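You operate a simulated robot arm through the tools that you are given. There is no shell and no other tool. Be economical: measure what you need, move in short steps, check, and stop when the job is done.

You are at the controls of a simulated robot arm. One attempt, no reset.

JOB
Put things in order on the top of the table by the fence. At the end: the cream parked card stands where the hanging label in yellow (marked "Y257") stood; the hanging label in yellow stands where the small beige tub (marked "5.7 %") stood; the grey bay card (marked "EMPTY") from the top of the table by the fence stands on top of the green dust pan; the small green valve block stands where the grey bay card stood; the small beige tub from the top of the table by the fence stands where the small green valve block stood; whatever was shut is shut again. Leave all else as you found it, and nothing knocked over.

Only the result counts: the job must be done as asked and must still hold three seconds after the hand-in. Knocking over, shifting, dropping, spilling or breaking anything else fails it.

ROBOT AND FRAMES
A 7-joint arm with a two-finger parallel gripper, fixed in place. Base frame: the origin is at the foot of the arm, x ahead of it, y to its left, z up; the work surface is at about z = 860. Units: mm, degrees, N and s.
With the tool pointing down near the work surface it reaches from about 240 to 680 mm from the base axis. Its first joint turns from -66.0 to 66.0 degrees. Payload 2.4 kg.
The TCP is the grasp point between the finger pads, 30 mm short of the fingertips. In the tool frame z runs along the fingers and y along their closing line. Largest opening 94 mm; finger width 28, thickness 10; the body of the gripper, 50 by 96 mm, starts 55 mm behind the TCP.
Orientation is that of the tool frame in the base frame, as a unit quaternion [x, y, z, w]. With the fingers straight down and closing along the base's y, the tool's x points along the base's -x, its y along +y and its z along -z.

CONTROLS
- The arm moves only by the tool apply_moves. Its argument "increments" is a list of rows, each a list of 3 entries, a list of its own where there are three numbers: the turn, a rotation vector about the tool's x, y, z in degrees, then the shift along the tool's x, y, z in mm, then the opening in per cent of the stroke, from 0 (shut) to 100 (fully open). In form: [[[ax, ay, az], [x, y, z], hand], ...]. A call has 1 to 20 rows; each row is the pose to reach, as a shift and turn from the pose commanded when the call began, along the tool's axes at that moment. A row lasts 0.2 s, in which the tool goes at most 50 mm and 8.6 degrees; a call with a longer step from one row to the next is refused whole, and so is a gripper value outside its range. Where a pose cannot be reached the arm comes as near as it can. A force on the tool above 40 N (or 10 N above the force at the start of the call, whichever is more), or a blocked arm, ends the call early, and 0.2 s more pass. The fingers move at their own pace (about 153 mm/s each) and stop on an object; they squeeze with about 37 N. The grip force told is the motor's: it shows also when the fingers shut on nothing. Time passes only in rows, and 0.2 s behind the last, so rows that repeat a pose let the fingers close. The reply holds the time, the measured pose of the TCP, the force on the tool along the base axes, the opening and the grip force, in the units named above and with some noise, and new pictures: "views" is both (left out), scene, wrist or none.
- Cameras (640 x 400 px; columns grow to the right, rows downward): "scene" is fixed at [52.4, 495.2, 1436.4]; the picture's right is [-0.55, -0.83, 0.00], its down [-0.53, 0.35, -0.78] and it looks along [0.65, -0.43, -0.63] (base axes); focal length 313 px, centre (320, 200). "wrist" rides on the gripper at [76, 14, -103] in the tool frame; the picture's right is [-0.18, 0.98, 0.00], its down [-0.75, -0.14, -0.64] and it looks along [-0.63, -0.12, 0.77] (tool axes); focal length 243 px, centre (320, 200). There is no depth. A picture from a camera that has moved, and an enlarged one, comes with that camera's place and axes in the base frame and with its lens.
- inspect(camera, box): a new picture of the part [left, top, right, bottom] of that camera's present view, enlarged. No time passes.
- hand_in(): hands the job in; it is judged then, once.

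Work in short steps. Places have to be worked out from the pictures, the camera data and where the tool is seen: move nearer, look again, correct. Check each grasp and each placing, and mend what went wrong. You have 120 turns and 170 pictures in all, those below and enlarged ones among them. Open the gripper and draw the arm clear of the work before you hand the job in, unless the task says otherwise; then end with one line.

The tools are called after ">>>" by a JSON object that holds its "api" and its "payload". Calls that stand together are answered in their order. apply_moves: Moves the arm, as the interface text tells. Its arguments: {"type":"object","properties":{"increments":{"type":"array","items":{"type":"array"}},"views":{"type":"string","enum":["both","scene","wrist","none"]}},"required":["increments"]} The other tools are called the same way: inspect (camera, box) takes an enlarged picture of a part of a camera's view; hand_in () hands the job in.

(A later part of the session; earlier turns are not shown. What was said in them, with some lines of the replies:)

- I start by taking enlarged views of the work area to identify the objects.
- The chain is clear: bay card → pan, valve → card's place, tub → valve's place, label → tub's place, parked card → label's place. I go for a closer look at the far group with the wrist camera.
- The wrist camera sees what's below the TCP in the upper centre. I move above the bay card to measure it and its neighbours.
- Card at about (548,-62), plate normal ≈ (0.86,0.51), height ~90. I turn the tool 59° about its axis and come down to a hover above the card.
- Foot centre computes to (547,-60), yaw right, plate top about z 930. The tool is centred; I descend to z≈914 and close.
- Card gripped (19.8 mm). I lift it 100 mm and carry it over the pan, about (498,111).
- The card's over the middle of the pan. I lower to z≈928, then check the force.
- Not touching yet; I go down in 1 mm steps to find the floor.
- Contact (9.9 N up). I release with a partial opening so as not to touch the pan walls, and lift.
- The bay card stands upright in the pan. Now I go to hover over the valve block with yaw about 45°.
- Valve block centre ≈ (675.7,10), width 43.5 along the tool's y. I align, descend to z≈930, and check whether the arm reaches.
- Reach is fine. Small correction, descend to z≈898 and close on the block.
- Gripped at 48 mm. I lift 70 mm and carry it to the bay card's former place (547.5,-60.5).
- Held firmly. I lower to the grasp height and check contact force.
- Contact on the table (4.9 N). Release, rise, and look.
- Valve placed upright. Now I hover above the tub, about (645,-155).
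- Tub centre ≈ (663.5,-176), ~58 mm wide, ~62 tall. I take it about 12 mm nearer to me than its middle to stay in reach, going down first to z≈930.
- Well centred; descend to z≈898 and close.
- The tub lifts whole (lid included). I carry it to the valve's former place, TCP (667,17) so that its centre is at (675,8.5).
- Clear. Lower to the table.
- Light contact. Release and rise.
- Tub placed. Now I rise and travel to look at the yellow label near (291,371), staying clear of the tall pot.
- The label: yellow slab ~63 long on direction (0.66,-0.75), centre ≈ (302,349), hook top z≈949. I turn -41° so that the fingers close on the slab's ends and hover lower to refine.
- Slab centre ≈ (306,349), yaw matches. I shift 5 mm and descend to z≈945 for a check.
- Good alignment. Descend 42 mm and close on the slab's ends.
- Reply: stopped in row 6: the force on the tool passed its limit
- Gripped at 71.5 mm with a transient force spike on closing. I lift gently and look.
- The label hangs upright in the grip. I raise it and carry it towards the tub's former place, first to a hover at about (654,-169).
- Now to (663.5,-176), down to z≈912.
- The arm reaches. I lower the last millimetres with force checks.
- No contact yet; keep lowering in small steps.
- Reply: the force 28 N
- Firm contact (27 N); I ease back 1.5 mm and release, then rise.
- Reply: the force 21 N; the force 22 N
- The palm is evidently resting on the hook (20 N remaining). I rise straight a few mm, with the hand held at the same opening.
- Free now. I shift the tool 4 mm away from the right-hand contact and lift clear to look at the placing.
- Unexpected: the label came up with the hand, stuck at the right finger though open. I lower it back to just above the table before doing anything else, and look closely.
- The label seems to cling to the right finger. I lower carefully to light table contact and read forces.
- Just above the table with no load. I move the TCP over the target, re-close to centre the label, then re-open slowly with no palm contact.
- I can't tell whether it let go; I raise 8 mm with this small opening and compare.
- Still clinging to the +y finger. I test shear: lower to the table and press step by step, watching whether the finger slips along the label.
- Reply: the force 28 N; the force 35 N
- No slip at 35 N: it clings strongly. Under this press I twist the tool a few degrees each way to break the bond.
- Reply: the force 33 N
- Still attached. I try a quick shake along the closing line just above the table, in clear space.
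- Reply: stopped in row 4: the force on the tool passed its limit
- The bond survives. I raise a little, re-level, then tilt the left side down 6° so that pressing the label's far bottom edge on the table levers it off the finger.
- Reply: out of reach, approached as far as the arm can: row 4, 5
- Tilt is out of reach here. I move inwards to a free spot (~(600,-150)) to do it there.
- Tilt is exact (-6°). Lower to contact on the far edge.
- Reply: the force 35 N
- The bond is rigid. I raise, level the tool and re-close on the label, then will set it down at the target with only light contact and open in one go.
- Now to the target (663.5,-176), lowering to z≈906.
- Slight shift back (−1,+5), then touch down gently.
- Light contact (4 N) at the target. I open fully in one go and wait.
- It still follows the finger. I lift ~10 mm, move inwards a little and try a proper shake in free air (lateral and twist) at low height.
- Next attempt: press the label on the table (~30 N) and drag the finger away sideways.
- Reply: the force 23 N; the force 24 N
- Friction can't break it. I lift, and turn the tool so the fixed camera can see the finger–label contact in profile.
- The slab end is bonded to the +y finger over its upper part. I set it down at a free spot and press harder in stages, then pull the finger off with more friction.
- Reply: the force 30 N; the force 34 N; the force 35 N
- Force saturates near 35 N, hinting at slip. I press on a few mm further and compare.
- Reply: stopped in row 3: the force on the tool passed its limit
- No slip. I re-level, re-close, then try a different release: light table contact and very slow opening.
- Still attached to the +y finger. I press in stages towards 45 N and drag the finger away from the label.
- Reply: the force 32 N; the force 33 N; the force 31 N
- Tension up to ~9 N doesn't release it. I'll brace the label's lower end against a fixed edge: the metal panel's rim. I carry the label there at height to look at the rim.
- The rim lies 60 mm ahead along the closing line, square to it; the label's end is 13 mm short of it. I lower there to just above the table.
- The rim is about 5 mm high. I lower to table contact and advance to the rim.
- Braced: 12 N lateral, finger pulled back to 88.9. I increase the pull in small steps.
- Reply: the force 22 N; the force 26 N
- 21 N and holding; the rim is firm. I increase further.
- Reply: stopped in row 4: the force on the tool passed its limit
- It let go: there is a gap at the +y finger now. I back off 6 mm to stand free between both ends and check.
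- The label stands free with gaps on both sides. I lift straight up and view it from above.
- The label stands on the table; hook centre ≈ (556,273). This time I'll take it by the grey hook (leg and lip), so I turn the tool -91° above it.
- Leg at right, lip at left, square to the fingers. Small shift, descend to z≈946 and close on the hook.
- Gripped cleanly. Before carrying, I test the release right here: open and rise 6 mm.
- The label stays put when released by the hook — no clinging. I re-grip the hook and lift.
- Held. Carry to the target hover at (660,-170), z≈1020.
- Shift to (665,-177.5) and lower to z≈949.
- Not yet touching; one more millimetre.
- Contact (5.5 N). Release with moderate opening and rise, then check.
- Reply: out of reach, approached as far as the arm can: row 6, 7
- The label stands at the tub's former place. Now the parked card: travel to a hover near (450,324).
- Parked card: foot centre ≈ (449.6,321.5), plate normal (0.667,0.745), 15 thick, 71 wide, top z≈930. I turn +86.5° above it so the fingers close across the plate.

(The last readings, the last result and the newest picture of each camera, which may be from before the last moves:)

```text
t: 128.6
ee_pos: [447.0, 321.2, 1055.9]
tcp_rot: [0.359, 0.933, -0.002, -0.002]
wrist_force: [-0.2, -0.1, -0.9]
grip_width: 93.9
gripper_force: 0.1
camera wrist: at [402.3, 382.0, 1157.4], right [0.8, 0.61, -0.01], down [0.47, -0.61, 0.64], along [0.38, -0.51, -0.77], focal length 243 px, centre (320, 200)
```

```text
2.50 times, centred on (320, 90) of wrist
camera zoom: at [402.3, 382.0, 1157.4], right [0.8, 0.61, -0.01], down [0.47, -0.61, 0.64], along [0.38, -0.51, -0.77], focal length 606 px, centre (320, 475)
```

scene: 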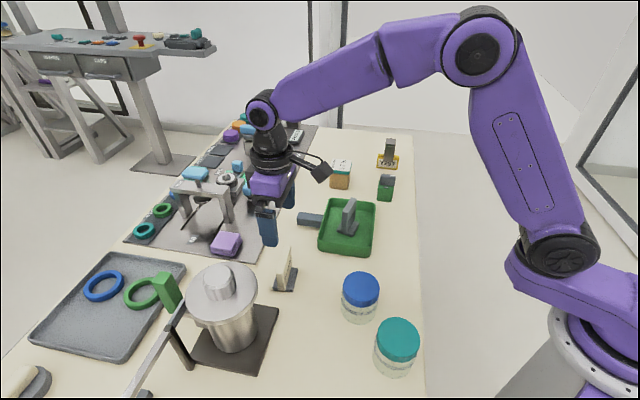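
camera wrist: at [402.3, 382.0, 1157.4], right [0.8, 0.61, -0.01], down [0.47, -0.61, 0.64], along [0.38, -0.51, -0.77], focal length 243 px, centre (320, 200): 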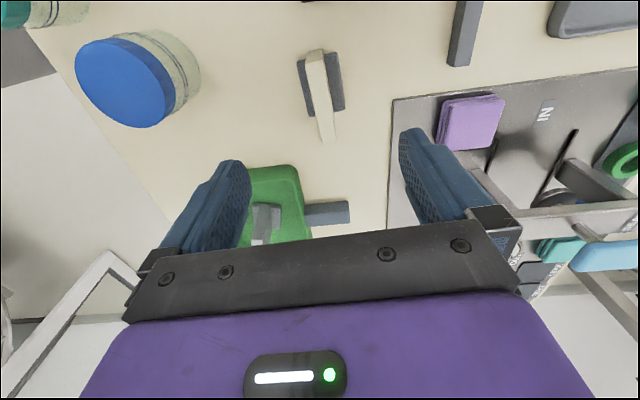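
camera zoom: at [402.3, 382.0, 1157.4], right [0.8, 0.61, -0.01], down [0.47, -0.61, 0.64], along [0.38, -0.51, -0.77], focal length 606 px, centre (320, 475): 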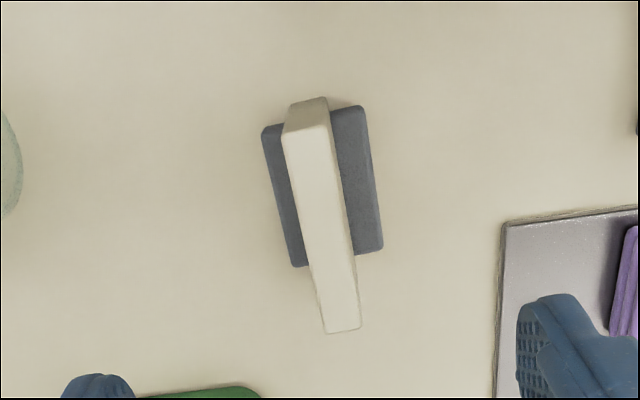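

Foot centre (449,322), normal at 50°. I trim the yaw by -2°, and descend to z≈914 with a stop at z≈960.

>>> {"api": "apply_moves", "payload": {"increments": [[[-0.3, -0.14, -2], [-0.7, 1.9, 30], 100], [[-0.3, -0.14, -2], [-0.7, 1.9, 65], 100], [[-0.3, -0.14, -2], [-0.7, 1.9, 96], 100], [[-0.3, -0.14, -2], [-0.7, 1.9, 96], 100]], "views": "both"}}

```text
t: 129.6
ee_pos: [449.1, 322.3, 959.2]
tcp_rot: [0.342, 0.94, 0.001, -0.001]
wrist_force: [-0.5, 0.4, 0.5]
grip_width: 94.1
gripper_force: 0.1
camera wrist: at [400.7, 381.6, 1061.1], right [0.77, 0.63, 0.0], down [0.49, -0.59, 0.64], along [0.41, -0.49, -0.77], focal length 243 px, centre (320, 200)
```

scene: 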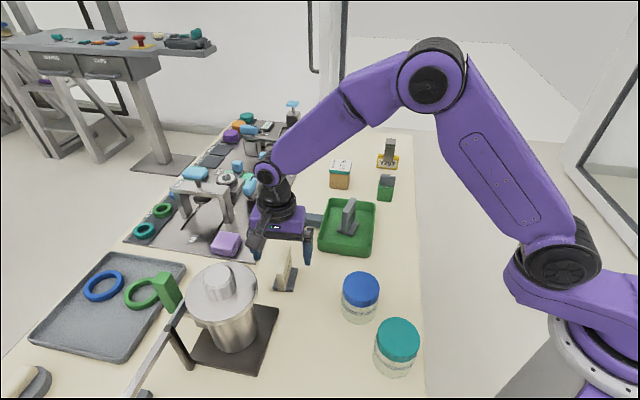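
wrist: 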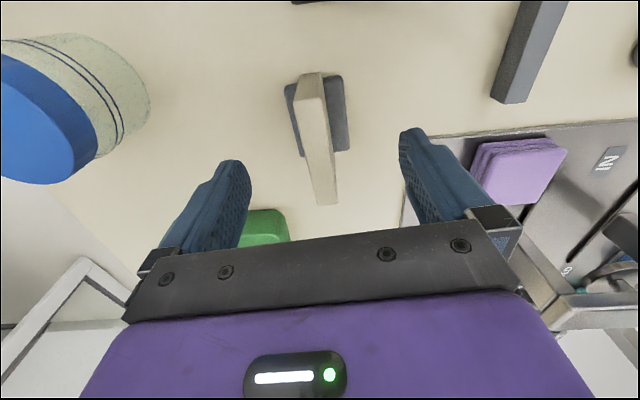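

Well centred. Descend 45 mm and close.

>>> {"api": "apply_moves", "payload": {"increments": [[[0, 0, 0], [0, 0, 25], 100], [[0, 0, 0], [0, 0, 45], 100], [[0, 0, 0], [0, 0, 45], 100], [[0, 0, 0], [0, 0, 45], 0], [[0, 0, 0], [0, 0, 45], 0], [[0, 0, 0], [0, 0, 45], 0]], "views": "wrist"}}

```text
t: 131.0
ee_pos: [449.3, 321.3, 913.5]
tcp_rot: [0.342, 0.94, 0.001, -0.001]
wrist_force: [-0.4, -1.2, 0.1]
grip_width: 19.6
gripper_force: 36.7
camera wrist: at [400.6, 381.0, 1015.6], right [0.77, 0.63, 0.0], down [0.49, -0.59, 0.64], along [0.41, -0.49, -0.77], focal length 243 px, centre (320, 200)
```

wrist: 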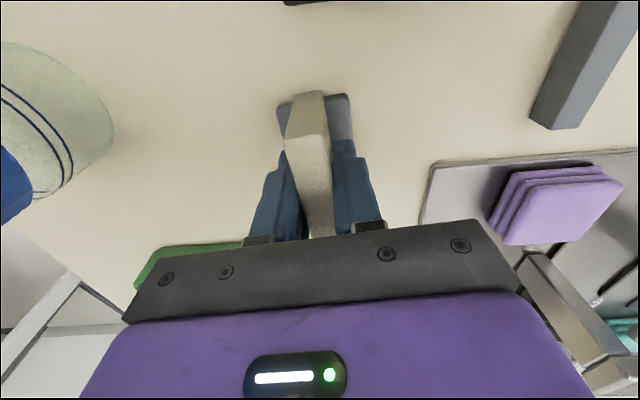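

Gripped. I lift to z≈1048 and carry the card to above the label's former place (307,349).

>>> {"api": "apply_moves", "payload": {"increments": [[[0, 0, 0], [0, 0, -30], 0], [[0, 0, 0], [0, 0, -75], 0], [[0, 0, 0], [0, 0, -115], 0], [[0, 0, 0], [0, 0, -135], 0], [[0, 0, 0], [35, -19, -135], 0], [[0, 0, 0], [75, -41, -135], 0], [[0, 0, 0], [110, -61, -135], 0], [[0, 0, 0], [126.7, -70.2, -135], 0], [[0, 0, 0], [126.7, -70.2, -135], 0]], "views": "both"}}

```text
t: 133.0
ee_pos: [306.9, 349.4, 1050.3]
tcp_rot: [0.342, 0.94, 0.0, 0.0]
wrist_force: [0.4, -0.1, -0.5]
grip_width: 19.3
gripper_force: 37.5
camera wrist: at [257.7, 408.7, 1151.5], right [0.77, 0.63, 0.0], down [0.49, -0.59, 0.64], along [0.41, -0.49, -0.77], focal length 243 px, centre (320, 200)
```

scene: 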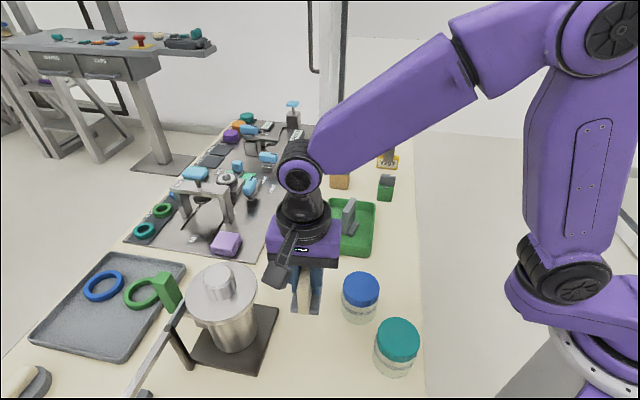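
wrist: 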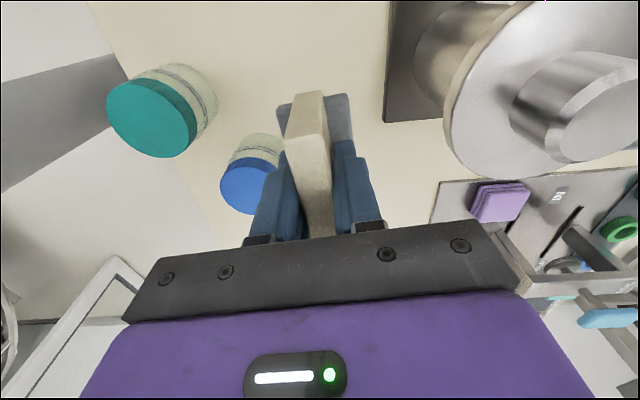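

Clearance to the pot's lid is about 25 mm. I descend to z≈918 and then feel for the table.

>>> {"api": "apply_moves", "payload": {"increments": [[[0, 0, 0], [0, 0, 40], 0], [[0, 0, 0], [0, 0, 80], 0], [[0, 0, 0], [0, 0, 115], 0], [[0, 0, 0], [0, 0, 131], 0], [[0, 0, 0], [0, 0, 131], 0]], "views": "none"}}

>>> {"api": "apply_moves", "payload": {"increments": [[[0, 0, 0], [0, 0, 1.5], 0], [[0, 0, 0], [0, 0, 3], 0], [[0, 0, 0], [0, 0, 3], 0]], "views": "none"}}

```text
t: 134.2
ee_pos: [307.6, 348.7, 918.8]
tcp_rot: [0.342, 0.94, 0.001, -0.001]
wrist_force: [-0.4, 0.2, 0.2]
grip_width: 19.7
gripper_force: 37.2
```

```text
t: 135.0
ee_pos: [307.0, 349.4, 916.4]
tcp_rot: [0.343, 0.939, 0.0, -0.001]
wrist_force: [-0.2, 0.6, -0.8]
grip_width: 19.9
gripper_force: 37.0
```

>>> {"api": "apply_moves", "payload": {"increments": [[[0, 0, 0], [0, 0, 0.7], 0], [[0, 0, 0], [0, 0, 1.4], 0], [[0, 0, 0], [0, 0, 1.4], 0]], "views": "none"}}

```text
t: 135.8
ee_pos: [306.9, 348.2, 913.9]
tcp_rot: [0.342, 0.94, 0.001, -0.001]
wrist_force: [0.2, 0.5, -1.1]
grip_width: 19.5
gripper_force: 36.8
```

Almost there; another 0.8 mm.

>>> {"api": "apply_moves", "payload": {"increments": [[[0, 0, 0], [0, 0, 0.4], 0], [[0, 0, 0], [0, 0, 0.8], 0], [[0, 0, 0], [0, 0, 0.8], 0]], "views": "none"}}

```text
t: 136.6
ee_pos: [307.4, 348.7, 914.5]
tcp_rot: [0.342, 0.94, 0.002, -0.001]
wrist_force: [-1.4, 1.6, 1.8]
grip_width: 19.9
gripper_force: 37.1
```

Touching lightly. Release with a partial opening and rise straight up.

>>> {"api": "apply_moves", "payload": {"increments": [[[0, 0, 0], [0, 0, 0.3], 45], [[0, 0, 0], [0, 0, 0.3], 45], [[0, 0, 0], [0, 0, -15], 45], [[0, 0, 0], [0, 0, -55], 45], [[0, 0, 0], [0, 0, -100], 45], [[0, 0, 0], [0, 0, -145], 45], [[0, 0, 0], [0, 0, -180], 45], [[0, 0, 0], [0, 0, -180], 45]], "views": "both"}}

```text
t: 138.4
ee_pos: [307.1, 348.2, 1093.6]
tcp_rot: [0.342, 0.94, 0.0, 0.0]
wrist_force: [-0.3, -0.1, -0.3]
grip_width: 42.3
gripper_force: 0.1
camera wrist: at [258.7, 407.7, 1195.8], right [0.77, 0.63, 0.0], down [0.49, -0.59, 0.64], along [0.41, -0.49, -0.77], focal length 243 px, centre (320, 200)
```

scene: 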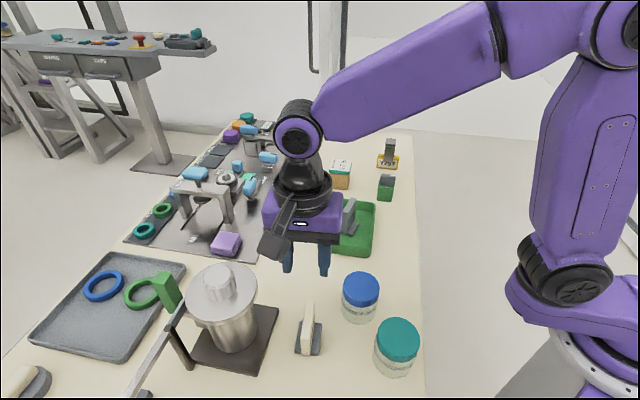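
wrist: 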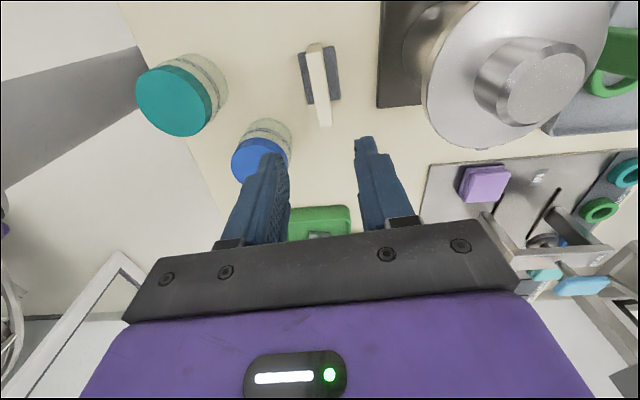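

The card stands at the label's former place. I retract the arm towards its start pose and make a final check.

>>> {"api": "apply_moves", "payload": {"increments": [[[0, 0, 0], [-10, -10, -40], 100], [[0, 0, 0], [-40, -37, -70], 100], [[0, 0, 0], [-72, -67, -85], 100], [[0, 0, 0], [-104, -97, -85], 100], [[0, 0, 0], [-136, -127, -85], 100], [[0, 0, 0], [-168, -157, -85], 100], [[0, 0, 0], [-197, -184, -85], 100], [[0, 0, 0], [-197, -184, -85], 100]], "views": "scene"}}

>>> {"api": "inspect", "payload": {"camera": "scene", "box": [230, 120, 430, 260]}}

>>> {"api": "inspect", "payload": {"camera": "scene", "box": [240, 230, 440, 390]}}

```text
refused: row 2 steps farther than a row can; nothing moved
```

```text
2.86 times, centred on (330, 190) of scene
camera zoom: at [52.4, 495.2, 1436.3], right [-0.55, -0.83, 0.0], down [-0.53, 0.35, -0.78], along [0.65, -0.43, -0.63], focal length 894 px, centre (291, 229)
```

zoom: 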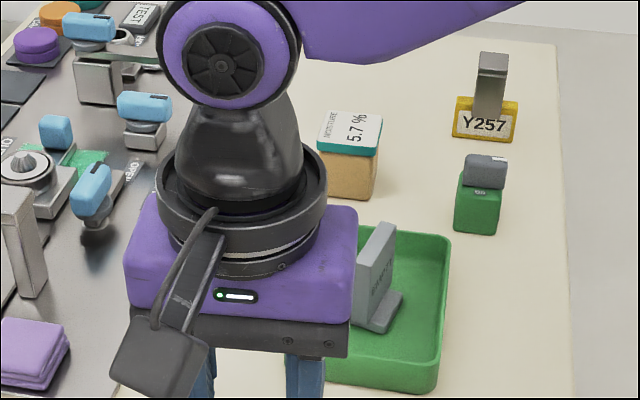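

```text
2.50 times, centred on (340, 310) of scene
camera zoom: at [52.4, 495.2, 1436.3], right [-0.55, -0.83, 0.0], down [-0.53, 0.35, -0.78], along [0.65, -0.43, -0.63], focal length 782 px, centre (270, -75)
```

zoom: 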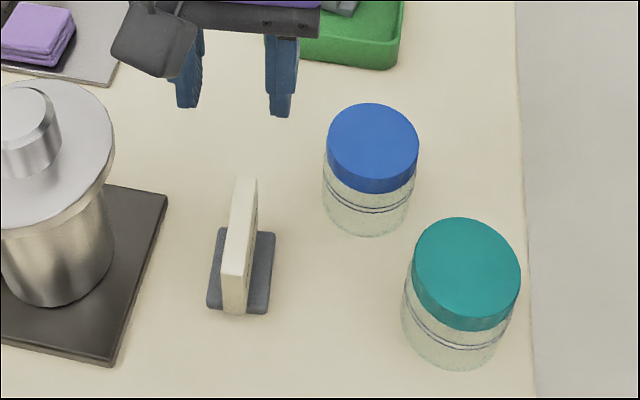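

All pieces look right; the jars, pot and panel are unchanged. I repeat the retraction with shorter steps.

>>> {"api": "apply_moves", "payload": {"increments": [[[0, 0, 0], [-8, -8, -35], 100], [[0, 0, 0], [-30, -28, -65], 100], [[0, 0, 0], [-60, -56, -85], 100], [[0, 0, 0], [-90, -84, -85], 100], [[0, 0, 0], [-120, -112, -85], 100], [[0, 0, 0], [-150, -140, -85], 100], [[0, 0, 0], [-180, -168, -85], 100], [[0, 0, 0], [-197, -184, -85], 100], [[0, 0, 0], [-197, -184, -85], 100]], "views": "scene"}}

>>> {"api": "inspect", "payload": {"camera": "scene", "box": [280, 130, 440, 260]}}

```text
t: 140.4
ee_pos: [340.8, 80.3, 1178.3]
tcp_rot: [0.341, 0.94, 0.0, -0.001]
wrist_force: [-0.4, 0.4, 0.2]
grip_width: 94.1
gripper_force: 0.0
```

scene: 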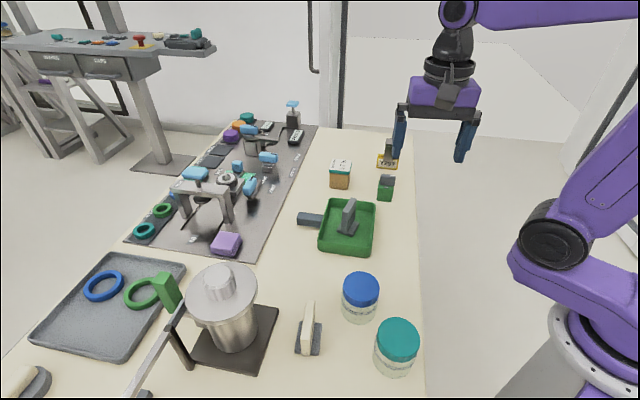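

```text
3.08 times, centred on (360, 195) of scene
camera zoom: at [52.4, 495.2, 1436.4], right [-0.55, -0.83, 0.0], down [-0.53, 0.35, -0.78], along [0.65, -0.43, -0.63], focal length 963 px, centre (197, 215)
```

zoom: 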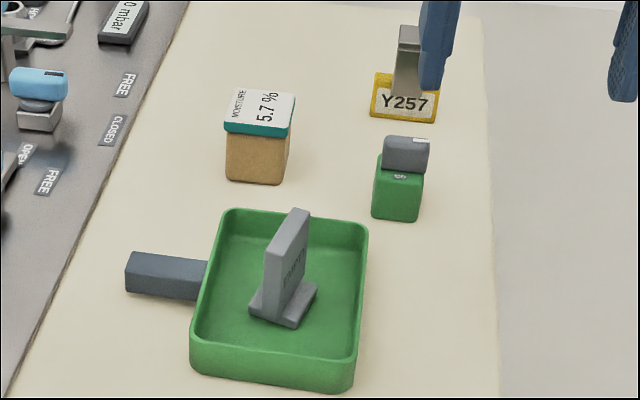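

The pan has not moved, and every piece stands where asked. The hand is open and the arm is clear, so I hand in.

>>> {"api": "hand_in", "payload": {}}

```text
The job is handed in.
```

All five pieces stand where you asked and the job is handed in. In the last pictures all five stand upright, the pan, jars, pot and metal panel look unmoved, and nothing that was shut got opened. The label stuck to one finger on its first placing. I freed it by pulling it against the metal panel's rim, then carried it by its hook. It now stands turned about 90° from how it stood.
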